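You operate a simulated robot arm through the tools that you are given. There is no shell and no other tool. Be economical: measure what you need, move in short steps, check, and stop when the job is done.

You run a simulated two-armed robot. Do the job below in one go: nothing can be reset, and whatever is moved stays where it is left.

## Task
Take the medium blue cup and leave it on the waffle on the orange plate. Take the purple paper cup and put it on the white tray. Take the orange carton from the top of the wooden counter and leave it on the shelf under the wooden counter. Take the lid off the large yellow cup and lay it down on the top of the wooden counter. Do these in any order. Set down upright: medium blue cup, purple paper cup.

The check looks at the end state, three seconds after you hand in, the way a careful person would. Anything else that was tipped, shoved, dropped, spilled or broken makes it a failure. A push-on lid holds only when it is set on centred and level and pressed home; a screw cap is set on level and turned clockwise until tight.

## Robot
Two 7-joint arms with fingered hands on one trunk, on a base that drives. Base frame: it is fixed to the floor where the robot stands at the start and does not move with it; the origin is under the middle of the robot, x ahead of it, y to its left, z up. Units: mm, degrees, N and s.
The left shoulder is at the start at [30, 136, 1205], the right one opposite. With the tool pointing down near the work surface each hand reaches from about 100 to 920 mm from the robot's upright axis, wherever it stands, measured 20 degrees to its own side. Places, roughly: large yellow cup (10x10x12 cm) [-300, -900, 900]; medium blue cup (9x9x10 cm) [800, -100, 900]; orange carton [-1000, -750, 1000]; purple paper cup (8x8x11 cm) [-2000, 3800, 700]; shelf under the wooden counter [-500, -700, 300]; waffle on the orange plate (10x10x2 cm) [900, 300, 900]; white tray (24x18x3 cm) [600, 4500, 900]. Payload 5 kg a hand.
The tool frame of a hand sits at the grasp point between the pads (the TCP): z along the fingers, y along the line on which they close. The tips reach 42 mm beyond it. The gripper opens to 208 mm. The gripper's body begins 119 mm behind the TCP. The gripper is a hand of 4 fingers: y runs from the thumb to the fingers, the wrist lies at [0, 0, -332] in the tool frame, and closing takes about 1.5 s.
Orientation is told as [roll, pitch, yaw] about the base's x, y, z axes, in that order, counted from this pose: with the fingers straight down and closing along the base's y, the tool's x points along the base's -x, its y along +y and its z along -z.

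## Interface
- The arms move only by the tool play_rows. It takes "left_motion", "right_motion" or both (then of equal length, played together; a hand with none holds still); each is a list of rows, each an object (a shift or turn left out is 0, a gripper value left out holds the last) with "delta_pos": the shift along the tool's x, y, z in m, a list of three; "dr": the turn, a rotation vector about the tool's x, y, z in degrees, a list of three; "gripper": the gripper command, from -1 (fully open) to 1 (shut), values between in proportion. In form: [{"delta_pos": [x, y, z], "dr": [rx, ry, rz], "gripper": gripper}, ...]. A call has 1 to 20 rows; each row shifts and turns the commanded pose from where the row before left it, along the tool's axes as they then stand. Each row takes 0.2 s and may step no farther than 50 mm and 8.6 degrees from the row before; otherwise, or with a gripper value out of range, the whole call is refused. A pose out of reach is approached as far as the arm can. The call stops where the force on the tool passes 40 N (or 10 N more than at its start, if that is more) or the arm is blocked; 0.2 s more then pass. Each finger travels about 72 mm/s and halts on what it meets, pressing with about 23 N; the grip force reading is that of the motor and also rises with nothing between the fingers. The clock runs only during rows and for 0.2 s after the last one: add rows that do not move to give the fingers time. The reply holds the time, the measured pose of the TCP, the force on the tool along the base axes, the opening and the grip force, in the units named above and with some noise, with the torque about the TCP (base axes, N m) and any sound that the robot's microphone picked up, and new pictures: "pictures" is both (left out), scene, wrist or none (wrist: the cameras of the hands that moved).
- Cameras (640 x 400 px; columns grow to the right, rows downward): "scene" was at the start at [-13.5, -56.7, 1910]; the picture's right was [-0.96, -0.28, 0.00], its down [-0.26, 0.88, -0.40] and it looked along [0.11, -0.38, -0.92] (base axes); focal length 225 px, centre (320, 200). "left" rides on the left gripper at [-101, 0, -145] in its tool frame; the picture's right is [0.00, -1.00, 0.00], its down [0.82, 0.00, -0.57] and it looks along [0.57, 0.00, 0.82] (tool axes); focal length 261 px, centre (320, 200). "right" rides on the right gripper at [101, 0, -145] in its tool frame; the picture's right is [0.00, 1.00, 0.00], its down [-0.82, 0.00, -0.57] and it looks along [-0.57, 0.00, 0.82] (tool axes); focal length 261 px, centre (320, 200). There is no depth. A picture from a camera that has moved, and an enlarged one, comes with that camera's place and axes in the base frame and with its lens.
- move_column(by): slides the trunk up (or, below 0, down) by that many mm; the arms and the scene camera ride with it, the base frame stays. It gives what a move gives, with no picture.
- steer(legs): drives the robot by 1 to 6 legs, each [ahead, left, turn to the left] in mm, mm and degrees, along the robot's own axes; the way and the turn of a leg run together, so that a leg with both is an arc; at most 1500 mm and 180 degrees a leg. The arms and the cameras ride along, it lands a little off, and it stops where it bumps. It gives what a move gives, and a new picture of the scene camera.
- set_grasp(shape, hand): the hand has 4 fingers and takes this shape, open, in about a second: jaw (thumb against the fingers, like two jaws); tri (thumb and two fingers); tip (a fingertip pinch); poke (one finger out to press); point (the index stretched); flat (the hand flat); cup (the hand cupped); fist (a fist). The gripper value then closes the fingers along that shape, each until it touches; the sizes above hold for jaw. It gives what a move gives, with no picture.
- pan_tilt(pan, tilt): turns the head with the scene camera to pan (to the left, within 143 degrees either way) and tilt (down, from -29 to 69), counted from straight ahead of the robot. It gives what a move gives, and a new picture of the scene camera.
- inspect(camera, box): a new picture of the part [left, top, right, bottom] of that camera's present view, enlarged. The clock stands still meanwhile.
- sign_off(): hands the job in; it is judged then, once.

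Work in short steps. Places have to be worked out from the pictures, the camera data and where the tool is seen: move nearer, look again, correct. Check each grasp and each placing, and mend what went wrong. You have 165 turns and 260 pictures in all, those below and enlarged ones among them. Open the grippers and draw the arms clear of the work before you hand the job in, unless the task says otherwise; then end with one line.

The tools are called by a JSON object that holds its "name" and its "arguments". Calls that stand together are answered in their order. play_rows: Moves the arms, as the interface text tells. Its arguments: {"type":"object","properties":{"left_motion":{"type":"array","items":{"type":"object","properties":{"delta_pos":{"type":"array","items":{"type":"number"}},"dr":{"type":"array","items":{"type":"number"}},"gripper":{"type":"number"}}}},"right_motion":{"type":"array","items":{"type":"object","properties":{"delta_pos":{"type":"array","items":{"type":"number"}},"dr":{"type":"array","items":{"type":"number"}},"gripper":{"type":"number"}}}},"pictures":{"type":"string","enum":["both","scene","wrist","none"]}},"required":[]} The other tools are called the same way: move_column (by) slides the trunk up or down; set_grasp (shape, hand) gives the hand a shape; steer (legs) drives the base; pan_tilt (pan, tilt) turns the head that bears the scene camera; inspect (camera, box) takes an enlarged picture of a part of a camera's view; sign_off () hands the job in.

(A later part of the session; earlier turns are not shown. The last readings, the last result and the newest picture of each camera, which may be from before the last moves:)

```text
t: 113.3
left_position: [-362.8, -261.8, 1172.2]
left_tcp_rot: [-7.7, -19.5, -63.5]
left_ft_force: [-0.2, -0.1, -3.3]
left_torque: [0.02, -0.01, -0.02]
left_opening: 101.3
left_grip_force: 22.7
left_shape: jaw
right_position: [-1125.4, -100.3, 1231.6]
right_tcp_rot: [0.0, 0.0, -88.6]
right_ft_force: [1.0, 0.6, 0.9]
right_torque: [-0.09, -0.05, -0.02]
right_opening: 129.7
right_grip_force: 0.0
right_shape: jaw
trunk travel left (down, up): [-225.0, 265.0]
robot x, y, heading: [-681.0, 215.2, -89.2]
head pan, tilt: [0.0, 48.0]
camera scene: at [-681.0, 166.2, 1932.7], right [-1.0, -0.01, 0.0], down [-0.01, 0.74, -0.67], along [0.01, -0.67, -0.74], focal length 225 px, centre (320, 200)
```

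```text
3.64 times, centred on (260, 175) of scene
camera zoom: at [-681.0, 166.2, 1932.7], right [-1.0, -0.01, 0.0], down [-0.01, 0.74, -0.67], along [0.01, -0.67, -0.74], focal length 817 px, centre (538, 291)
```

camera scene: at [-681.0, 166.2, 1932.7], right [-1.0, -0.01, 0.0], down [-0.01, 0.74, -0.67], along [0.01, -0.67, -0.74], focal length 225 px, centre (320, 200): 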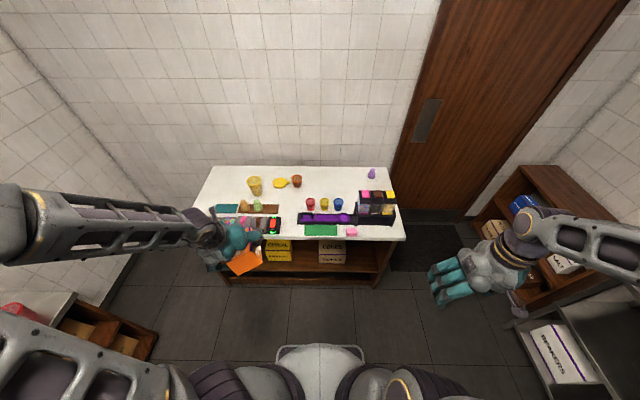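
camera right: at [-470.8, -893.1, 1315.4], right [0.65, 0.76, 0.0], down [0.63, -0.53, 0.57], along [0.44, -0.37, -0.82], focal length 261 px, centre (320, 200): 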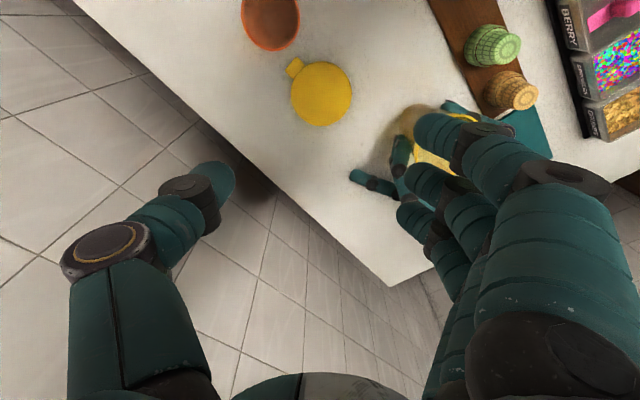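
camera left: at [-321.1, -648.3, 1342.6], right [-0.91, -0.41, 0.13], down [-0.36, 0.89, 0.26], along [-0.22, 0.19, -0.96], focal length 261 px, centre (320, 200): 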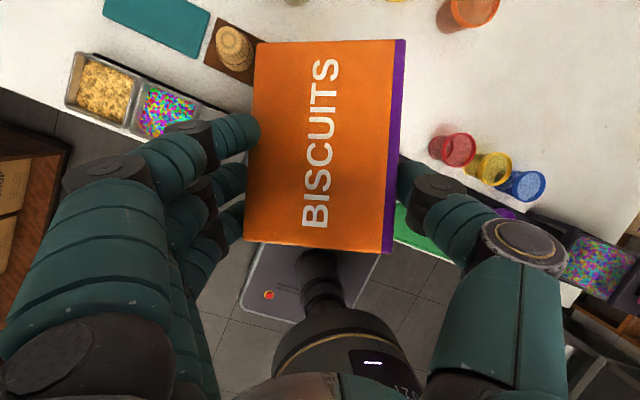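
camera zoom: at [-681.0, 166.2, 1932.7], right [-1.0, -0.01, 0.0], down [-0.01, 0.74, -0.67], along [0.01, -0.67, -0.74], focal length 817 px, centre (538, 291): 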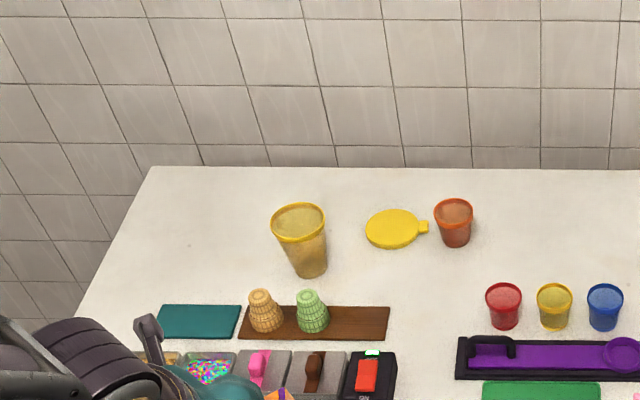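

The cup, lid and cones are unchanged. I'll lower the left hand and bring it inward to uncover the tray row and switch, and to get a better arm posture.

{"name": "play_rows", "arguments": {"left_motion": [{"delta_pos": [0.0209, -0.0098, 0.0386]}, {"delta_pos": [0.0209, -0.0098, 0.0386]}, {"delta_pos": [0.0209, -0.0098, 0.0386]}, {"delta_pos": [0.0209, -0.0098, 0.0386]}, {"delta_pos": [0.0209, -0.0098, 0.0386]}, {"delta_pos": [0.0209, -0.0098, 0.0386]}, {}]}}

{"name": "inspect", "arguments": {"camera": "scene", "box": [190, 160, 420, 300]}}

```text
t: 114.9
left_position: [-457.3, -270.0, 921.9]
left_tcp_rot: [-7.8, -19.5, -63.4]
left_ft_force: [0.4, 0.9, -2.6]
left_torque: [0.06, 0.1, -0.06]
left_opening: 100.6
left_grip_force: 23.2
left_shape: jaw
left hand out of reach, approached as far as the arm can: row 2, 3
right_position: [-1123.2, -98.9, 1232.9]
right_tcp_rot: [0.0, 0.0, -88.7]
right_ft_force: [1.4, 0.4, 0.2]
right_torque: [-0.09, 0.11, 0.01]
right_opening: 130.0
right_grip_force: 0.0
right_shape: jaw
trunk travel left (down, up): [-225.0, 265.0]
robot x, y, heading: [-681.5, 220.6, -89.1]
head pan, tilt: [0.0, 48.0]
camera scene: at [-679.2, 166.8, 1932.8], right [-1.0, -0.01, 0.0], down [-0.01, 0.74, -0.67], along [0.01, -0.67, -0.74], focal length 225 px, centre (320, 200)
camera left: at [-418.6, -302.9, 1091.7], right [-0.9, -0.41, 0.13], down [-0.36, 0.89, 0.26], along [-0.22, 0.19, -0.96], focal length 261 px, centre (320, 200)
```

scene: 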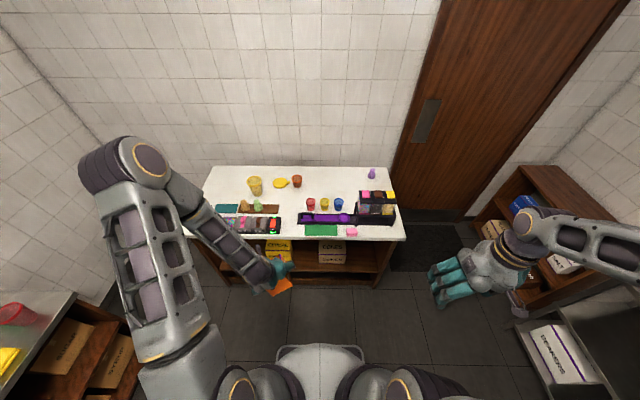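
left: 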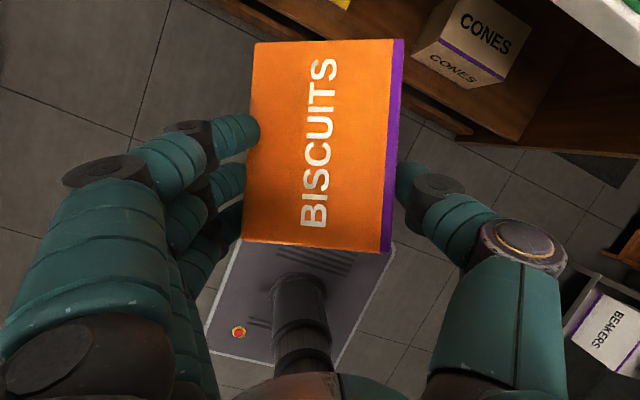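

```text
2.78 times, centred on (305, 230) of scene
camera zoom: at [-679.2, 166.8, 1932.8], right [-1.0, -0.01, 0.0], down [-0.01, 0.74, -0.67], along [0.01, -0.67, -0.74], focal length 625 px, centre (362, 116)
```

zoom: 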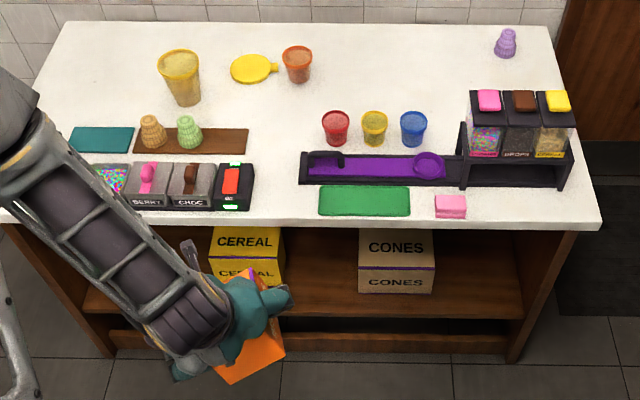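

I'll zoom in on the switch block and compare it with the earlier picture.

{"name": "inspect", "arguments": {"camera": "scene", "box": [230, 200, 300, 244]}}

```text
9.09 times, centred on (265, 222) of scene
camera zoom: at [-679.2, 166.8, 1932.8], right [-1.0, -0.01, 0.0], down [-0.01, 0.74, -0.67], along [0.01, -0.67, -0.74], focal length 2042 px, centre (820, 0)
```

zoom: 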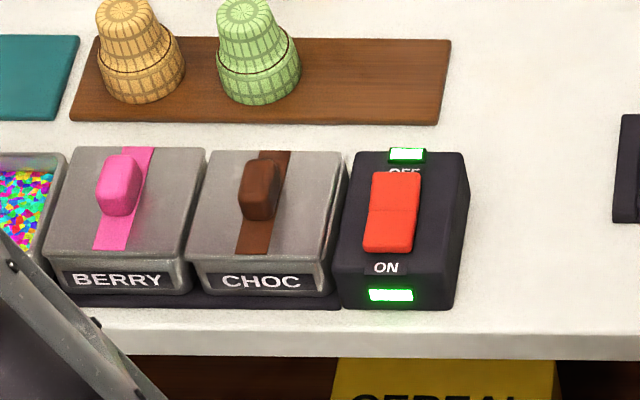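

The lids and cones look intact, and I'll recheck the switch later from a matching view. I'll back off a bit more, then lower and level the carton in a roomier posture.

{"name": "steer", "arguments": {"legs": [[-120, 0, 0]]}}

{"name": "play_rows", "arguments": {"left_motion": [{"delta_pos": [0, -0.0013, 0.045]}, {"delta_pos": [0, -0.0013, 0.045]}, {"delta_pos": [0, -0.0013, 0.045]}, {"delta_pos": [0, -0.0013, 0.045]}, {"delta_pos": [0, -0.0013, 0.045]}, {"delta_pos": [0, -0.0013, 0.045]}, {"dr": [1.33, -4.7, 4.86]}, {"dr": [1.33, -4.7, 4.86]}, {"dr": [1.33, -4.7, 4.86]}, {"dr": [1.33, -4.7, 4.86]}, {"dr": [1.33, -4.7, 4.86]}, {}]}}

```text
t: 116.2
left_position: [-460.2, -149.1, 922.5]
left_tcp_rot: [-7.7, -19.5, -63.5]
left_ft_force: [-0.5, 0.4, -2.7]
left_torque: [0.0, -0.04, 0.0]
left_opening: 100.6
left_grip_force: 22.6
left_shape: jaw
right_position: [-1125.2, 21.6, 1233.7]
right_tcp_rot: [-0.1, 0.1, -88.7]
right_ft_force: [0.5, 0.9, -0.1]
right_torque: [-0.14, -0.01, 0.01]
right_opening: 129.5
right_grip_force: 0.0
right_shape: jaw
trunk travel left (down, up): [-225.0, 265.0]
robot x, y, heading: [-682.1, 337.7, -89.1]
head pan, tilt: [0.0, 48.0]
camera scene: at [-682.9, 288.3, 1932.7], right [-1.0, -0.01, 0.0], down [-0.01, 0.74, -0.67], along [0.01, -0.67, -0.74], focal length 225 px, centre (320, 200)
```

scene: 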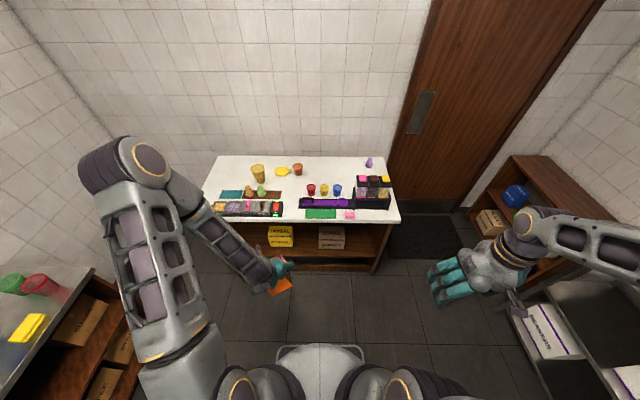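

```text
t: 118.8
left_position: [-461.4, -249.4, 671.2]
left_tcp_rot: [0.3, -45.0, -90.3]
left_ft_force: [-0.1, -0.6, -3.4]
left_torque: [0.16, -0.02, 0.01]
left_opening: 100.4
left_grip_force: 22.8
left_shape: jaw
right_position: [-1126.5, 21.0, 1232.0]
right_tcp_rot: [0.0, 0.1, -88.7]
right_ft_force: [0.1, -0.5, 0.5]
right_torque: [0.01, 0.0, 0.01]
right_opening: 129.6
right_grip_force: 0.1
right_shape: jaw
trunk travel left (down, up): [-225.0, 265.0]
robot x, y, heading: [-682.9, 338.6, -88.9]
head pan, tilt: [0.0, 48.0]
camera scene: at [-683.2, 285.9, 1932.7], right [-1.0, -0.01, 0.0], down [-0.01, 0.74, -0.67], along [0.01, -0.67, -0.74], focal length 225 px, centre (320, 200)
camera left: at [-460.8, -217.1, 845.8], right [-1.0, 0.0, 0.0], down [0.0, 0.98, -0.18], along [0.0, -0.18, -0.98], focal length 261 px, centre (320, 200)
```

scene: 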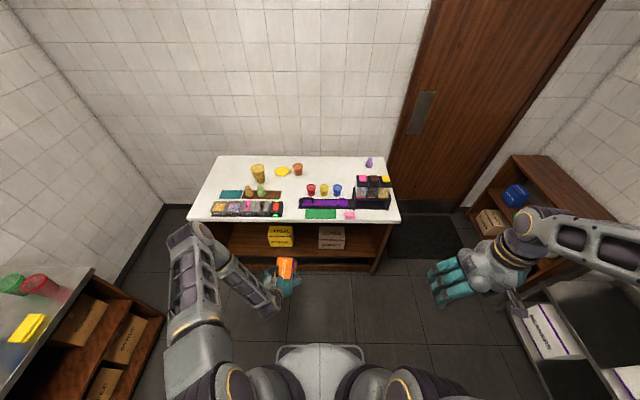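
left: 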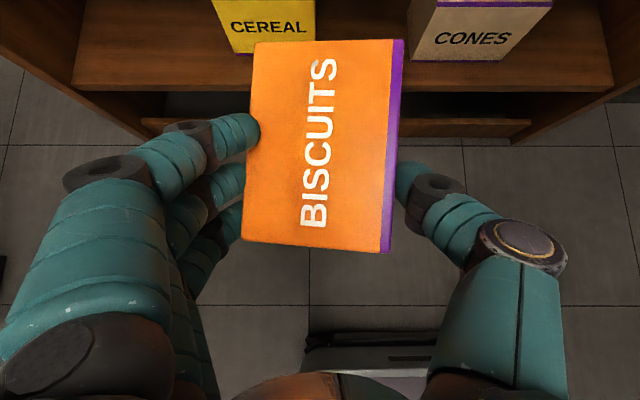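

The carton is now level and pointing at the shelf. I'll zoom on the shelf and counter.

{"name": "inspect", "arguments": {"camera": "scene", "box": [180, 150, 410, 290]}}

{"name": "inspect", "arguments": {"camera": "scene", "box": [200, 190, 290, 225]}}

```text
2.78 times, centred on (295, 220) of scene
camera zoom: at [-683.2, 285.9, 1932.7], right [-1.0, -0.01, 0.0], down [-0.01, 0.74, -0.67], along [0.01, -0.67, -0.74], focal length 625 px, centre (390, 144)
```

zoom: 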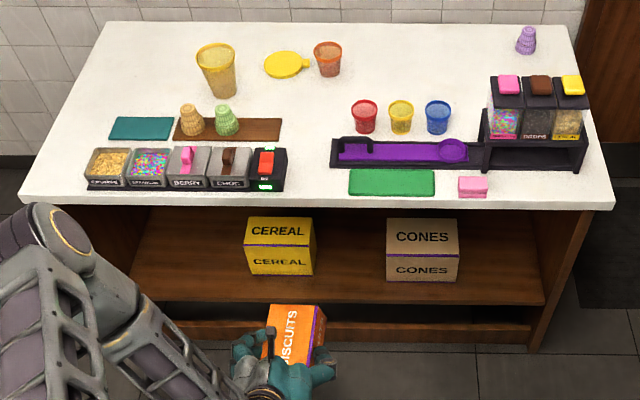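

```text
7.11 times, centred on (245, 208) of scene
camera zoom: at [-683.2, 285.9, 1932.7], right [-1.0, -0.01, 0.0], down [-0.01, 0.74, -0.67], along [0.01, -0.67, -0.74], focal length 1597 px, centre (853, 147)
```

zoom: 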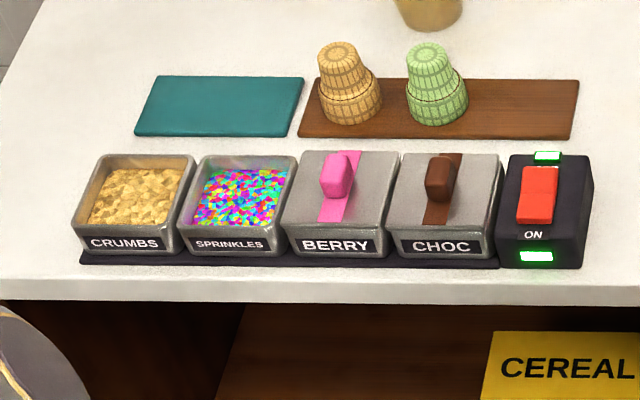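

Everything on the counter looks in place. The shelf has about 300 mm free left of the CEREAL box (x -258…+45). I'll line up there and lower the trunk.

{"name": "steer", "arguments": {"legs": [[0, 355, 0]]}}

{"name": "move_column", "arguments": {"by": -215}}

{"name": "play_rows", "arguments": {"left_motion": [{}], "pictures": "both"}}

```text
t: 121.1
left_position: [-112.3, -246.7, 670.5]
left_tcp_rot: [0.1, -45.0, -90.5]
left_ft_force: [0.4, 0.0, -3.4]
left_torque: [0.14, 0.02, -0.04]
left_opening: 100.6
left_grip_force: 23.3
left_shape: jaw
right_position: [-776.1, 26.4, 1231.6]
right_tcp_rot: [0.0, 0.0, -89.0]
right_ft_force: [0.7, 0.4, -0.3]
right_torque: [-0.02, 0.14, -0.01]
right_opening: 129.6
right_grip_force: 0.0
right_shape: jaw
trunk travel left (down, up): [-225.0, 265.0]
robot x, y, heading: [-336.3, 337.7, -89.6]
head pan, tilt: [0.0, 48.0]
camera scene: at [-329.9, 290.1, 1932.6], right [-1.0, -0.01, 0.0], down [-0.01, 0.74, -0.67], along [0.0, -0.67, -0.74], focal length 225 px, centre (320, 200)
```

scene: 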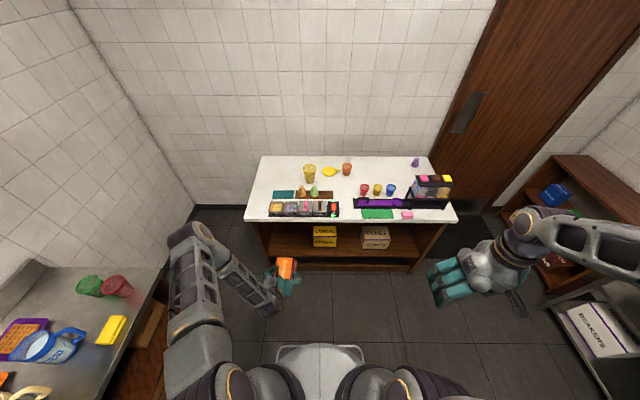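

```text
t: 123.3
left_position: [-113.1, -246.3, 457.2]
left_tcp_rot: [0.2, -45.0, -90.4]
left_ft_force: [-0.2, 0.3, -3.4]
left_torque: [0.19, 0.01, -0.03]
left_opening: 100.2
left_grip_force: 23.1
left_shape: jaw
right_position: [-776.3, 27.0, 1016.8]
right_tcp_rot: [0.0, 0.0, -88.9]
right_ft_force: [-0.2, 1.3, 0.8]
right_torque: [-0.02, 0.01, -0.01]
right_opening: 129.3
right_grip_force: 0.0
right_shape: jaw
trunk travel left (down, up): [-10.0, 480.0]
robot x, y, heading: [-334.6, 337.9, -89.5]
head pan, tilt: [0.0, 48.0]
```

```text
t: 123.8
left_position: [-112.9, -247.3, 456.4]
left_tcp_rot: [0.1, -44.9, -90.6]
left_ft_force: [0.5, 0.2, -3.3]
left_torque: [0.16, 0.02, 0.01]
left_opening: 100.8
left_grip_force: 23.6
left_shape: jaw
right_position: [-777.3, 27.6, 1017.3]
right_tcp_rot: [0.0, 0.0, -89.0]
right_ft_force: [0.2, 0.5, 1.1]
right_torque: [0.0, 0.04, -0.01]
right_opening: 129.6
right_grip_force: 0.0
right_shape: jaw
trunk travel left (down, up): [-10.0, 480.0]
robot x, y, heading: [-334.1, 339.5, -89.5]
head pan, tilt: [0.0, 48.0]
camera scene: at [-331.7, 290.2, 1717.7], right [-1.0, -0.01, 0.0], down [-0.01, 0.74, -0.67], along [0.01, -0.67, -0.74], focal length 225 px, centre (320, 200)
camera left: at [-112.4, -214.4, 630.8], right [-1.0, 0.0, 0.0], down [0.0, 0.98, -0.18], along [0.0, -0.18, -0.98], focal length 261 px, centre (320, 200)
```

scene: 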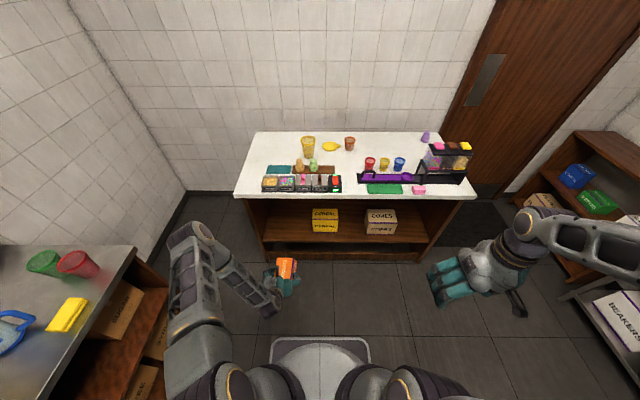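
left: 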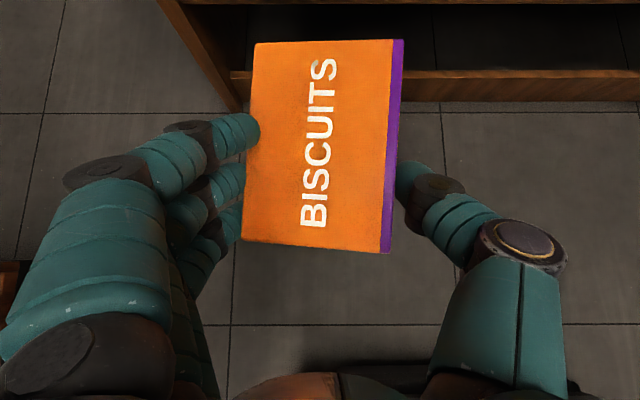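

The shelf surface is at z≈297 with its front edge at y≈-580. The carton bottom at ≈361 clears it, and x=-112 has free space on both sides. I'll drive in most of the way.

{"name": "steer", "arguments": {"legs": [[330, 0, 0]]}}

{"name": "play_rows", "arguments": {"left_motion": [{}], "pictures": "wrist"}}

```text
t: 126.0
left_position: [-108.5, -583.4, 455.4]
left_tcp_rot: [0.2, -45.1, -90.5]
left_ft_force: [0.6, -0.7, -4.0]
left_torque: [0.15, -0.03, 0.0]
left_opening: 100.7
left_grip_force: 23.1
left_shape: jaw
right_position: [-774.0, -311.2, 1017.5]
right_tcp_rot: [-0.1, 0.0, -89.2]
right_ft_force: [-0.6, -0.2, -0.8]
right_torque: [0.09, 0.01, -0.01]
right_opening: 129.5
right_grip_force: 0.0
right_shape: jaw
trunk travel left (down, up): [-10.0, 480.0]
robot x, y, heading: [-329.8, -1.4, -89.8]
head pan, tilt: [0.0, 48.0]
camera scene: at [-329.0, -48.6, 1717.5], right [-1.0, -0.01, 0.0], down [-0.01, 0.74, -0.67], along [0.01, -0.67, -0.74], focal length 225 px, centre (320, 200)
```

scene: 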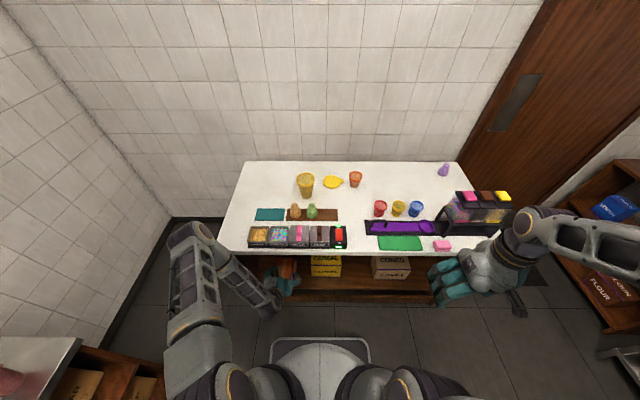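

```text
t: 126.4
left_position: [-109.4, -584.2, 456.0]
left_tcp_rot: [0.3, -44.8, -90.5]
left_ft_force: [0.4, -1.2, -3.3]
left_torque: [0.15, -0.05, 0.02]
left_opening: 100.7
left_grip_force: 23.2
left_shape: jaw
right_position: [-774.9, -310.0, 1017.1]
right_tcp_rot: [0.0, 0.0, -89.1]
right_ft_force: [-0.4, 0.2, -0.1]
right_torque: [0.05, 0.03, 0.01]
right_opening: 129.8
right_grip_force: 0.1
right_shape: jaw
trunk travel left (down, up): [-10.0, 480.0]
robot x, y, heading: [-330.1, 5.0, -89.4]
head pan, tilt: [0.0, 48.0]
camera left: at [-109.9, -551.8, 630.3], right [-1.0, 0.0, 0.0], down [0.0, 0.98, -0.17], along [0.0, -0.17, -0.98], focal length 261 px, centre (320, 200)
```

left: 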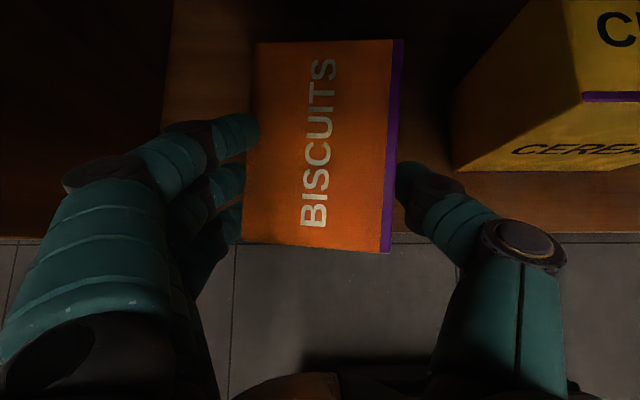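

The carton is inside and clear of CEREAL (front y≈-649, left edge x≈-285). I'll push it 85 mm deeper, then lower 50 mm.

{"name": "play_rows", "arguments": {"left_motion": [{"delta_pos": [-0.02, 0, 0.02]}, {"delta_pos": [-0.02, 0, 0.02]}, {"delta_pos": [-0.02, 0, 0.02]}, {}, {"delta_pos": [0.014, 0, 0.014]}, {"delta_pos": [0.014, 0, 0.014]}, {"delta_pos": [0.007, 0, 0.007]}, {}], "pictures": "wrist"}}

```text
t: 128.0
left_position: [-112.0, -672.7, 412.0]
left_tcp_rot: [0.5, -45.6, -91.0]
left_ft_force: [-0.9, 6.7, 20.4]
left_torque: [-0.73, -0.96, 0.13]
left_opening: 100.8
left_grip_force: 22.7
left_shape: jaw
right_position: [-774.2, -308.4, 1016.7]
right_tcp_rot: [0.0, -0.1, -89.0]
right_ft_force: [0.2, -0.3, 0.0]
right_torque: [0.12, -0.03, -0.04]
right_opening: 129.4
right_grip_force: 0.0
right_shape: jaw
trunk travel left (down, up): [-10.0, 480.0]
robot x, y, heading: [-327.9, 1.8, -89.4]
head pan, tilt: [0.0, 48.0]
stopped in row 7 (left hand): the force on the tool passed its limit at 46 N (the readings are from after the stop); the commanded pose is now the measured one
camera left: at [-112.7, -638.2, 587.9], right [-1.0, 0.01, 0.0], down [0.01, 0.98, -0.19], along [0.0, -0.19, -0.98], focal length 261 px, centre (320, 200)
```

left: 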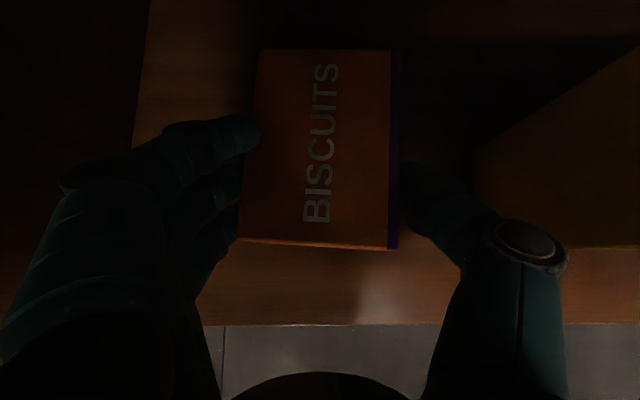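

Firm contact at z≈412, so the carton bottom sits on the shelf (≈317). I'll ease up 2 mm and open.

{"name": "play_rows", "arguments": {"left_motion": [{"delta_pos": [-0.0014, 0, -0.0014]}, {"gripper": 0.0}, {"gripper": -0.1}, {"gripper": -0.2}, {"gripper": -0.25}, {}], "pictures": "wrist"}}

```text
t: 129.4
left_position: [-110.9, -671.4, 414.0]
left_tcp_rot: [0.4, -45.4, -90.8]
left_ft_force: [-1.1, -0.2, 0.0]
left_torque: [0.03, 0.03, 0.02]
left_opening: 129.3
left_grip_force: 0.0
left_shape: jaw
right_position: [-774.4, -310.1, 1016.9]
right_tcp_rot: [0.0, 0.0, -89.1]
right_ft_force: [0.1, -0.5, 0.1]
right_torque: [0.03, 0.01, 0.02]
right_opening: 129.8
right_grip_force: 0.0
right_shape: jaw
trunk travel left (down, up): [-10.0, 480.0]
robot x, y, heading: [-330.8, 1.2, -89.7]
head pan, tilt: [0.0, 48.0]
camera left: at [-111.7, -637.4, 588.2], right [-1.0, 0.01, 0.0], down [0.01, 0.98, -0.18], along [0.0, -0.18, -0.98], focal length 261 px, centre (320, 200)
```

left: 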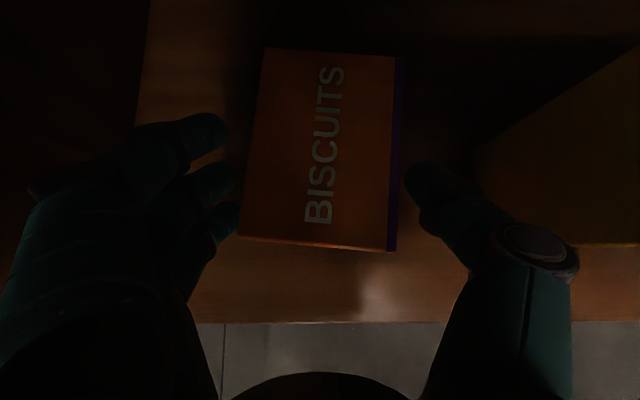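

The carton is released. I'll withdraw along the fingers, then back the robot away.

{"name": "play_rows", "arguments": {"left_motion": [{"delta_pos": [0, 0, -0.03]}, {"delta_pos": [0, 0, -0.04]}, {"delta_pos": [0, 0, -0.04]}, {}], "pictures": "wrist"}}

{"name": "steer", "arguments": {"legs": [[-350, 0, 0]]}}

{"name": "inspect", "arguments": {"camera": "scene", "box": [220, 120, 440, 270]}}

```text
t: 130.4
left_position: [-110.6, -593.5, 490.1]
left_tcp_rot: [0.4, -45.3, -90.8]
left_ft_force: [0.8, -0.6, 0.2]
left_torque: [-0.01, 0.01, -0.04]
left_opening: 129.6
left_grip_force: 0.1
left_shape: jaw
right_position: [-773.9, -310.5, 1016.0]
right_tcp_rot: [-0.1, 0.0, -88.9]
right_ft_force: [-0.2, -0.2, 0.3]
right_torque: [0.0, -0.03, 0.0]
right_opening: 129.6
right_grip_force: 0.0
right_shape: jaw
trunk travel left (down, up): [-10.0, 480.0]
robot x, y, heading: [-331.2, 3.1, -89.4]
head pan, tilt: [0.0, 48.0]
camera left: at [-110.0, -560.5, 664.1], right [-1.0, 0.01, 0.0], down [0.01, 0.98, -0.18], along [0.0, -0.18, -0.98], focal length 261 px, centre (320, 200)
```

left: 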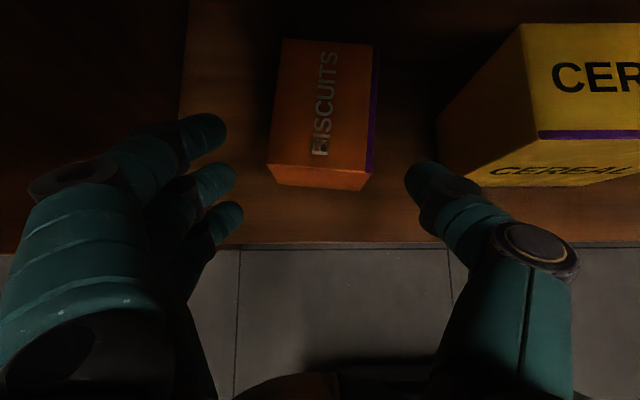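

```text
t: 132.6
left_position: [-117.0, -248.7, 490.4]
left_tcp_rot: [0.4, -45.3, -91.3]
left_ft_force: [0.5, 0.0, 2.0]
left_torque: [-0.04, 0.03, -0.02]
left_opening: 129.5
left_grip_force: 0.1
left_shape: jaw
right_position: [-778.3, 40.2, 1016.8]
right_tcp_rot: [-0.1, -0.2, -89.5]
right_ft_force: [-1.0, -0.3, 0.5]
right_torque: [-0.12, 0.03, 0.02]
right_opening: 129.4
right_grip_force: 0.1
right_shape: jaw
trunk travel left (down, up): [-10.0, 480.0]
robot x, y, heading: [-330.8, 347.1, -90.0]
head pan, tilt: [0.0, 48.0]
camera scene: at [-330.9, 300.3, 1717.7], right [-1.0, 0.0, 0.0], down [0.0, 0.74, -0.67], along [0.0, -0.67, -0.74], focal length 225 px, centre (320, 200)
```

scene: 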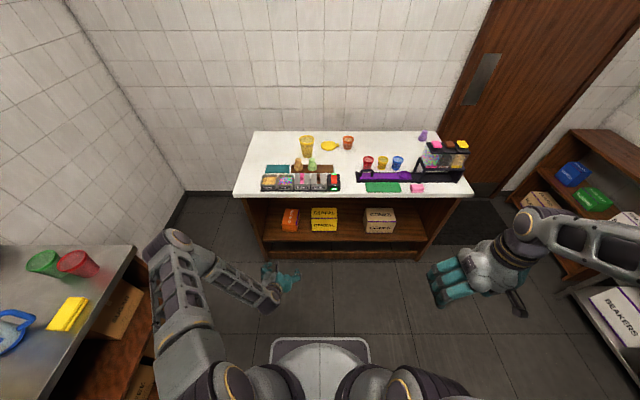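

```text
2.67 times, centred on (330, 195) of scene
camera zoom: at [-330.9, 300.3, 1717.7], right [-1.0, 0.0, 0.0], down [0.0, 0.74, -0.67], along [0.0, -0.67, -0.74], focal length 599 px, centre (293, 213)
```

zoom: 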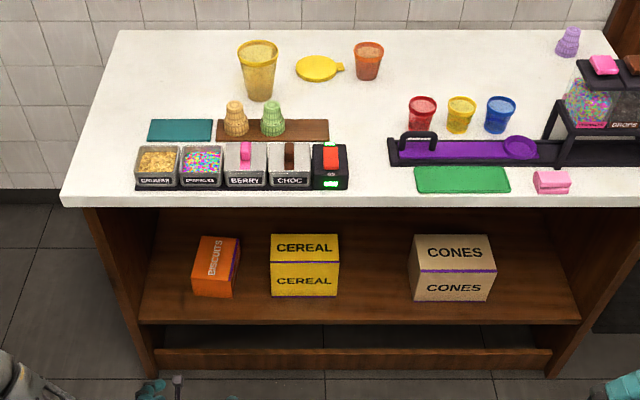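

The carton is on the shelf and the rest is undisturbed. I'll raise the trunk and bring the left hand back upright and up.

{"name": "move_column", "arguments": {"by": 215}}

{"name": "play_rows", "arguments": {"left_motion": [{"dr": [0, 7.5, 0]}, {"dr": [0, 7.5, 0]}, {"dr": [0, 7.5, 0]}, {"dr": [0, 7.5, 0]}, {"dr": [0, 7.5, 0]}, {"dr": [0, 7.5, 0]}, {"delta_pos": [0.005, 0, -0.045]}, {"delta_pos": [0.005, 0, -0.045]}, {"delta_pos": [0.005, 0, -0.045]}, {"delta_pos": [0.005, 0, -0.045]}, {"delta_pos": [0.01, 0, -0.045]}, {"delta_pos": [0.01, 0, -0.045]}, {"delta_pos": [0.01, 0, -0.045]}, {"delta_pos": [0.01, 0, -0.045]}, {"delta_pos": [0.01, 0, -0.045]}, {"delta_pos": [0.01, 0, -0.045]}, {"delta_pos": [0.01, 0, -0.045]}, {}], "pictures": "scene"}}

```text
t: 134.9
left_position: [-115.9, -248.7, 705.5]
left_tcp_rot: [0.4, -45.4, -91.3]
left_ft_force: [-0.3, -0.1, 0.3]
left_torque: [-0.01, -0.01, 0.0]
left_opening: 129.6
left_grip_force: 0.0
left_shape: jaw
right_position: [-778.3, 39.6, 1231.5]
right_tcp_rot: [-0.1, 0.0, -89.6]
right_ft_force: [-0.5, -0.1, -0.7]
right_torque: [0.01, -0.02, 0.04]
right_opening: 129.6
right_grip_force: 0.2
right_shape: jaw
trunk travel left (down, up): [-225.0, 265.0]
robot x, y, heading: [-331.5, 350.4, -89.8]
head pan, tilt: [0.0, 48.0]
```

```text
t: 138.7
left_position: [-113.2, -161.5, 1195.7]
left_tcp_rot: [0.4, -0.4, -91.0]
left_ft_force: [-0.4, -1.2, -0.2]
left_torque: [0.12, -0.05, -0.01]
left_opening: 129.9
left_grip_force: 0.1
left_shape: jaw
right_position: [-777.5, 38.5, 1230.9]
right_tcp_rot: [-0.1, 0.1, -89.5]
right_ft_force: [-0.3, -1.5, -0.2]
right_torque: [0.08, -0.01, 0.02]
right_opening: 129.7
right_grip_force: 0.1
right_shape: jaw
trunk travel left (down, up): [-225.0, 265.0]
robot x, y, heading: [-330.0, 346.8, -89.8]
head pan, tilt: [0.0, 48.0]
camera scene: at [-331.0, 296.9, 1932.5], right [-1.0, 0.0, 0.0], down [0.0, 0.74, -0.67], along [0.0, -0.67, -0.74], focal length 225 px, centre (320, 200)
```

scene: 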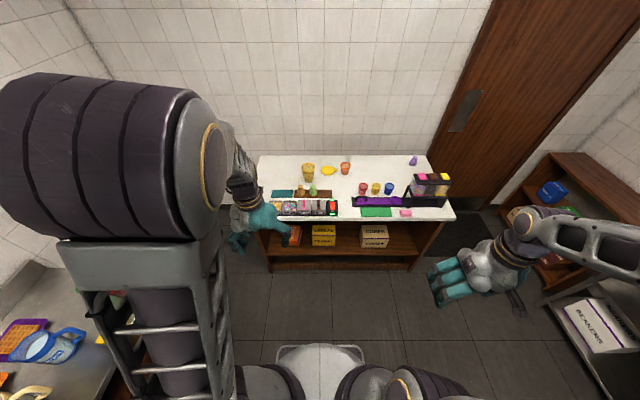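

One check on the snap: I'll drive to the spot where I took the early counter close-up and compare the switch from the same viewpoint.

{"name": "steer", "arguments": {"legs": [[348, 257, 2.5]]}}

{"name": "inspect", "arguments": {"camera": "scene", "box": [280, 180, 420, 300]}}

```text
t: 141.3
left_position: [173.8, -492.1, 1196.2]
left_tcp_rot: [0.2, -0.3, -88.7]
left_ft_force: [0.2, -1.4, -0.1]
left_torque: [0.06, 0.04, 0.01]
left_opening: 129.9
left_grip_force: 0.0
left_shape: jaw
right_position: [-498.1, -319.7, 1230.5]
right_tcp_rot: [0.0, 0.0, -87.2]
right_ft_force: [0.0, -0.5, 0.6]
right_torque: [0.06, 0.01, 0.02]
right_opening: 129.5
right_grip_force: 0.0
right_shape: jaw
trunk travel left (down, up): [-225.0, 265.0]
robot x, y, heading: [-63.1, 7.7, -87.6]
head pan, tilt: [0.0, 48.0]
camera scene: at [-62.1, -43.3, 1932.6], right [-1.0, -0.04, 0.0], down [-0.03, 0.74, -0.67], along [0.03, -0.67, -0.74], focal length 225 px, centre (320, 200)
```

scene: 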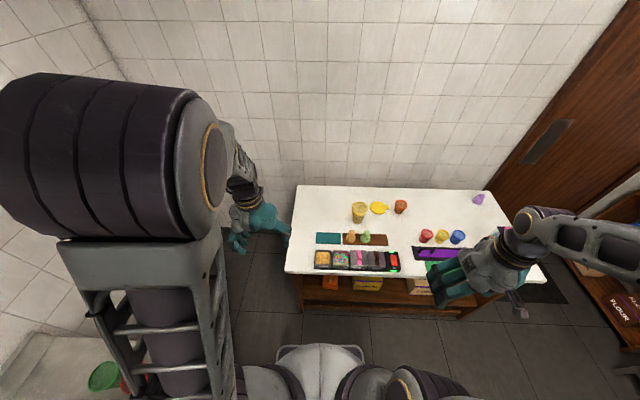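

```text
3.33 times, centred on (350, 240) of scene
camera zoom: at [-62.1, -43.3, 1932.6], right [-1.0, -0.04, 0.0], down [-0.03, 0.74, -0.67], along [0.03, -0.67, -0.74], focal length 749 px, centre (220, 67)
```

zoom: 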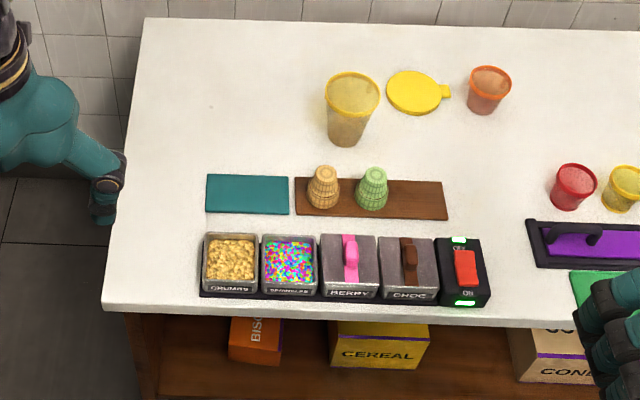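

The switch, trays and cones match the first close-up, so nothing was displaced. Now the purple paper cup: I'll turn around to look across the room.

{"name": "steer", "arguments": {"legs": [[-250, 0, 0], [0, 0, 178]]}}

{"name": "pan_tilt", "arguments": {"pan": 25, "tilt": 20}}

```text
t: 150.5
left_position: [-307.3, 759.8, 1195.6]
left_tcp_rot: [0.2, -0.3, 90.7]
left_ft_force: [0.0, -0.1, 0.4]
left_torque: [-0.02, 0.02, 0.01]
left_opening: 129.9
left_grip_force: 0.0
left_shape: jaw
right_position: [361.6, 579.5, 1231.7]
right_tcp_rot: [0.0, 0.0, 92.2]
right_ft_force: [0.2, -0.3, -0.2]
right_torque: [-0.01, 0.02, -0.02]
right_opening: 129.5
right_grip_force: 0.0
right_shape: jaw
trunk travel left (down, up): [-225.0, 265.0]
robot x, y, heading: [-76.6, 257.1, 91.7]
head pan, tilt: [0.0, 48.0]
camera scene: at [-77.8, 306.6, 1932.6], right [1.0, 0.03, 0.0], down [0.02, -0.74, -0.67], along [-0.02, 0.67, -0.74], focal length 225 px, centre (320, 200)
```

scene: 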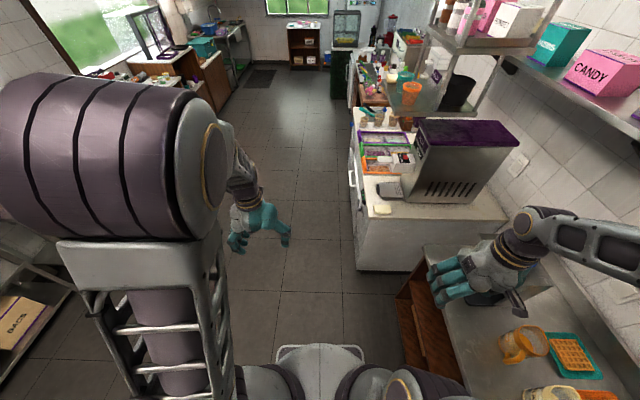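

```text
t: 151.4
left_position: [-307.3, 759.1, 1195.3]
left_tcp_rot: [0.2, -0.3, 90.6]
left_ft_force: [-0.2, 0.1, 0.3]
left_torque: [0.0, 0.05, 0.01]
left_opening: 130.1
left_grip_force: 0.1
left_shape: jaw
right_position: [364.0, 580.2, 1231.4]
right_tcp_rot: [0.0, 0.0, 92.3]
right_ft_force: [-0.5, 1.0, 0.1]
right_torque: [-0.02, -0.04, 0.03]
right_opening: 129.8
right_grip_force: 0.1
right_shape: jaw
trunk travel left (down, up): [-225.0, 265.0]
robot x, y, heading: [-77.5, 257.4, 91.7]
head pan, tilt: [25.0, 20.0]
camera scene: at [-117.2, 311.1, 1975.4], right [0.89, 0.45, 0.0], down [0.15, -0.31, -0.94], along [-0.42, 0.84, -0.34], focal length 225 px, centre (320, 200)
```

scene: 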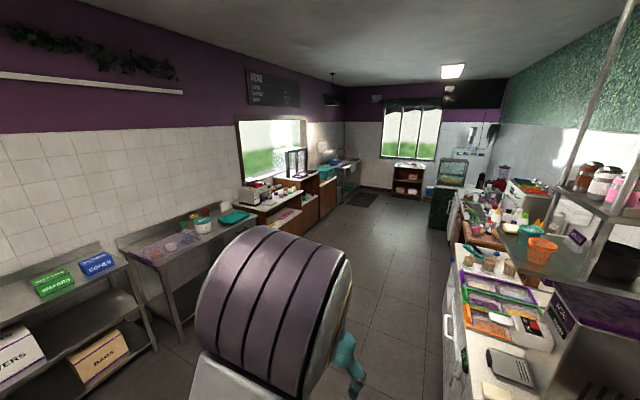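

{"name": "inspect", "arguments": {"camera": "scene", "box": [230, 130, 400, 230]}}

{"name": "inspect", "arguments": {"camera": "scene", "box": [410, 140, 560, 250]}}

```text
3.76 times, centred on (315, 180) of scene
camera zoom: at [-117.2, 311.1, 1975.4], right [0.89, 0.45, 0.0], down [0.15, -0.31, -0.94], along [-0.42, 0.84, -0.34], focal length 846 px, centre (339, 275)
```

zoom: 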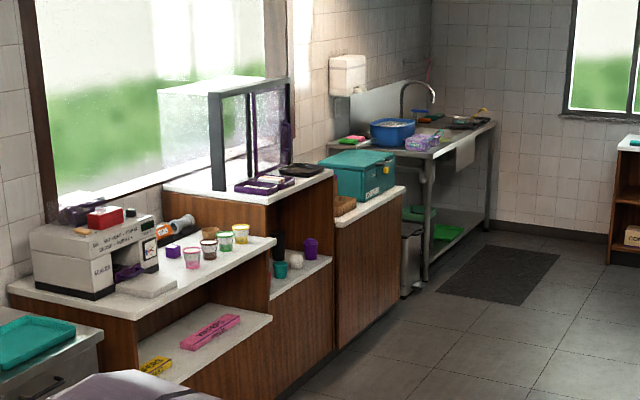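

```text
3.64 times, centred on (485, 195) of scene
camera zoom: at [-117.2, 311.1, 1975.4], right [0.89, 0.45, 0.0], down [0.15, -0.31, -0.94], along [-0.42, 0.84, -0.34], focal length 817 px, centre (-280, 218)
```

zoom: 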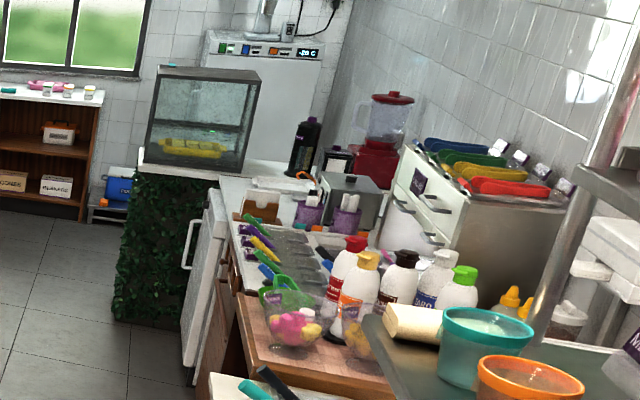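

I can see the purple cup in a niche of the left-wall counter, next to a teal cup. I'll drive up the aisle toward it.

{"name": "steer", "arguments": {"legs": [[900, 850, 0], [1250, 0, -1.5], [1100, 0, 0], [0, 0, 90]]}}

{"name": "pan_tilt", "arguments": {"pan": 0, "tilt": 40}}

```text
t: 172.5
left_position: [-1561.8, 3188.0, 1196.6]
left_tcp_rot: [0.2, -0.3, -178.2]
left_ft_force: [-0.4, -1.2, -0.5]
left_torque: [0.01, -0.02, 0.0]
left_opening: 129.9
left_grip_force: 0.1
left_shape: jaw
right_position: [-1396.6, 3859.1, 1232.0]
right_tcp_rot: [0.0, 0.0, -176.5]
right_ft_force: [0.1, 0.1, -0.1]
right_torque: [0.02, -0.03, -0.02]
right_opening: 129.6
right_grip_force: 0.1
right_shape: jaw
trunk travel left (down, up): [-225.0, 265.0]
robot x, y, heading: [-1064.1, 3424.2, -177.1]
head pan, tilt: [25.0, 20.0]
camera scene: at [-1118.1, 3386.7, 1975.5], right [-0.47, 0.88, 0.0], down [0.3, 0.16, -0.94], along [-0.83, -0.44, -0.34], focal length 225 px, centre (320, 200)
```

scene: 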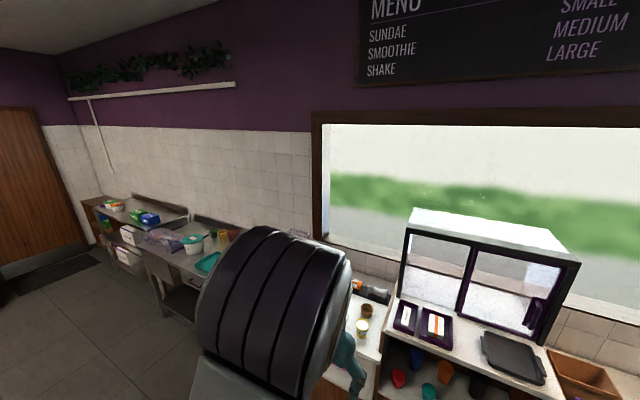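

```text
t: 173.4
left_position: [-1562.0, 3187.0, 1195.6]
left_tcp_rot: [0.2, -0.4, -178.0]
left_ft_force: [0.2, -0.1, 0.6]
left_torque: [0.03, -0.02, -0.03]
left_opening: 129.7
left_grip_force: 0.1
left_shape: jaw
right_position: [-1396.0, 3860.6, 1231.9]
right_tcp_rot: [0.0, -0.1, -176.6]
right_ft_force: [0.4, 0.7, 0.7]
right_torque: [0.0, -0.03, 0.04]
right_opening: 129.7
right_grip_force: 0.0
right_shape: jaw
trunk travel left (down, up): [-225.0, 265.0]
robot x, y, heading: [-1064.3, 3430.3, -177.1]
head pan, tilt: [0.0, 40.0]
camera scene: at [-1120.6, 3426.0, 1944.2], right [-0.05, 1.0, 0.0], down [0.64, 0.03, -0.77], along [-0.77, -0.04, -0.64], focal length 225 px, centre (320, 200)
```

scene: 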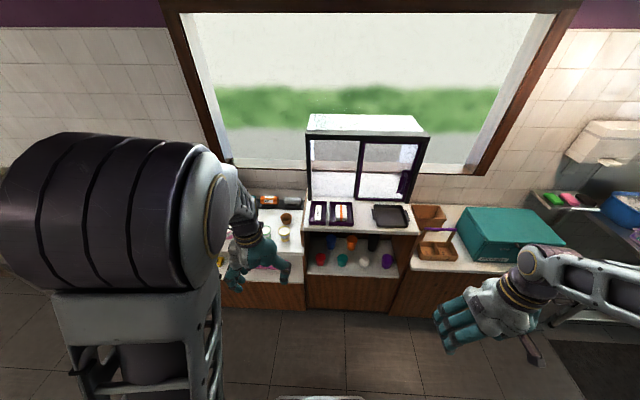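

{"name": "inspect", "arguments": {"camera": "scene", "box": [280, 190, 440, 300]}}

```text
3.64 times, centred on (360, 245) of scene
camera zoom: at [-1120.6, 3426.0, 1944.2], right [-0.05, 1.0, 0.0], down [0.64, 0.03, -0.77], along [-0.77, -0.04, -0.64], focal length 817 px, centre (174, 36)
```

zoom: 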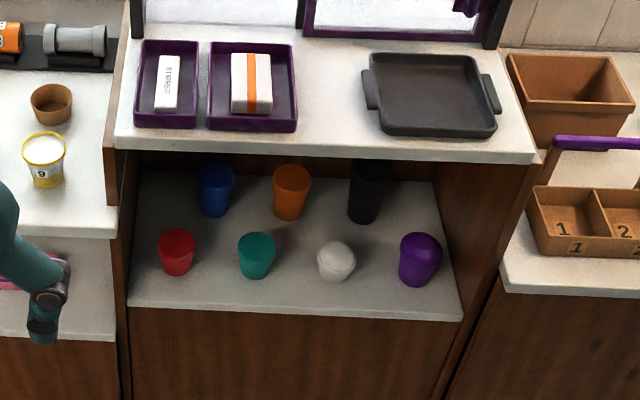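

The purple cup stands at about (-2007, 3822), base z≈650, in a niche with a side panel close on its right (y≈3885). I'll use the left hand nearly horizontal. First I'll drive into position and lower the trunk.

{"name": "steer", "arguments": {"legs": [[60, -440, -2.9]]}}

{"name": "move_column", "arguments": {"by": -200}}

{"name": "pan_tilt", "arguments": {"pan": 0, "tilt": 45}}

```text
t: 176.1
left_position: [-1642.6, 3656.0, 1195.9]
left_tcp_rot: [0.2, -0.3, 178.8]
left_ft_force: [0.5, 0.6, 0.3]
left_torque: [-0.07, 0.02, -0.03]
left_opening: 130.0
left_grip_force: 0.1
left_shape: jaw
right_position: [-1443.5, 4319.5, 1231.6]
right_tcp_rot: [0.2, 0.0, -179.7]
right_ft_force: [-0.4, 0.8, -0.4]
right_torque: [-0.07, -0.01, -0.01]
right_opening: 129.8
right_grip_force: 0.1
right_shape: jaw
trunk travel left (down, up): [-225.0, 265.0]
robot x, y, heading: [-1135.0, 3872.9, 180.0]
head pan, tilt: [0.0, 40.0]
camera scene: at [-1191.4, 3871.3, 1944.1], right [0.0, 1.0, 0.0], down [0.64, 0.0, -0.77], along [-0.77, 0.0, -0.64], focal length 225 px, centre (320, 200)
```

scene: 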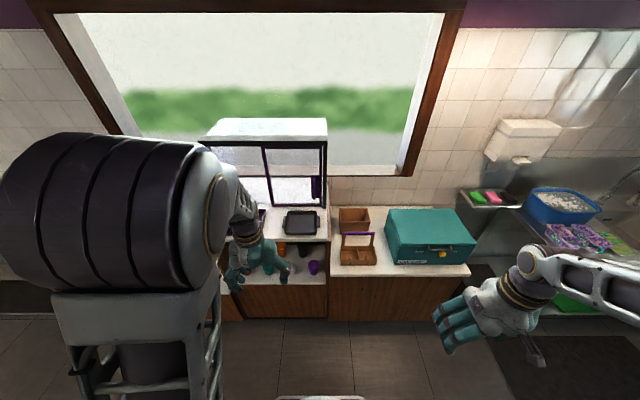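

```text
t: 178.2
left_position: [-1644.5, 3654.5, 996.3]
left_tcp_rot: [0.2, -0.4, 178.9]
left_ft_force: [-0.2, -0.9, 0.3]
left_torque: [0.02, 0.0, 0.03]
left_opening: 130.2
left_grip_force: 0.1
left_shape: jaw
right_position: [-1443.0, 4319.0, 1031.8]
right_tcp_rot: [0.0, 0.0, -179.6]
right_ft_force: [-0.3, -1.1, -0.7]
right_torque: [0.0, -0.01, -0.03]
right_opening: 129.9
right_grip_force: 0.1
right_shape: jaw
trunk travel left (down, up): [-25.0, 465.0]
robot x, y, heading: [-1135.2, 3867.5, 179.8]
head pan, tilt: [0.0, 40.0]
```

```text
t: 178.9
left_position: [-1643.3, 3655.3, 996.9]
left_tcp_rot: [0.2, -0.2, 178.9]
left_ft_force: [-0.4, -0.9, -0.8]
left_torque: [0.01, 0.0, -0.02]
left_opening: 129.9
left_grip_force: 0.0
left_shape: jaw
right_position: [-1442.7, 4319.1, 1032.4]
right_tcp_rot: [0.0, 0.0, -179.6]
right_ft_force: [-0.2, 0.4, -0.5]
right_torque: [0.0, -0.03, 0.03]
right_opening: 129.6
right_grip_force: 0.1
right_shape: jaw
trunk travel left (down, up): [-25.0, 465.0]
robot x, y, heading: [-1135.6, 3871.8, 179.6]
head pan, tilt: [0.0, 45.0]
camera scene: at [-1187.5, 3870.1, 1736.9], right [0.0, 1.0, 0.0], down [0.71, 0.0, -0.71], along [-0.71, 0.0, -0.71], focal length 225 px, centre (320, 200)
```

scene: 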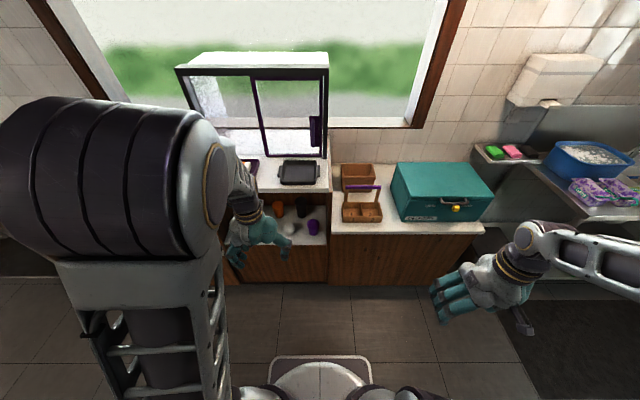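

{"name": "inspect", "arguments": {"camera": "scene", "box": [230, 180, 350, 280]}}

```text
4.00 times, centred on (290, 230) of scene
camera zoom: at [-1187.5, 3870.1, 1736.9], right [0.0, 1.0, 0.0], down [0.71, 0.0, -0.71], along [-0.71, 0.0, -0.71], focal length 898 px, centre (440, 80)
```

zoom: 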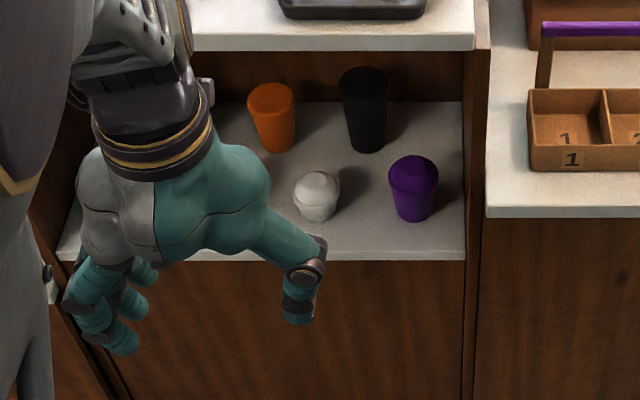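

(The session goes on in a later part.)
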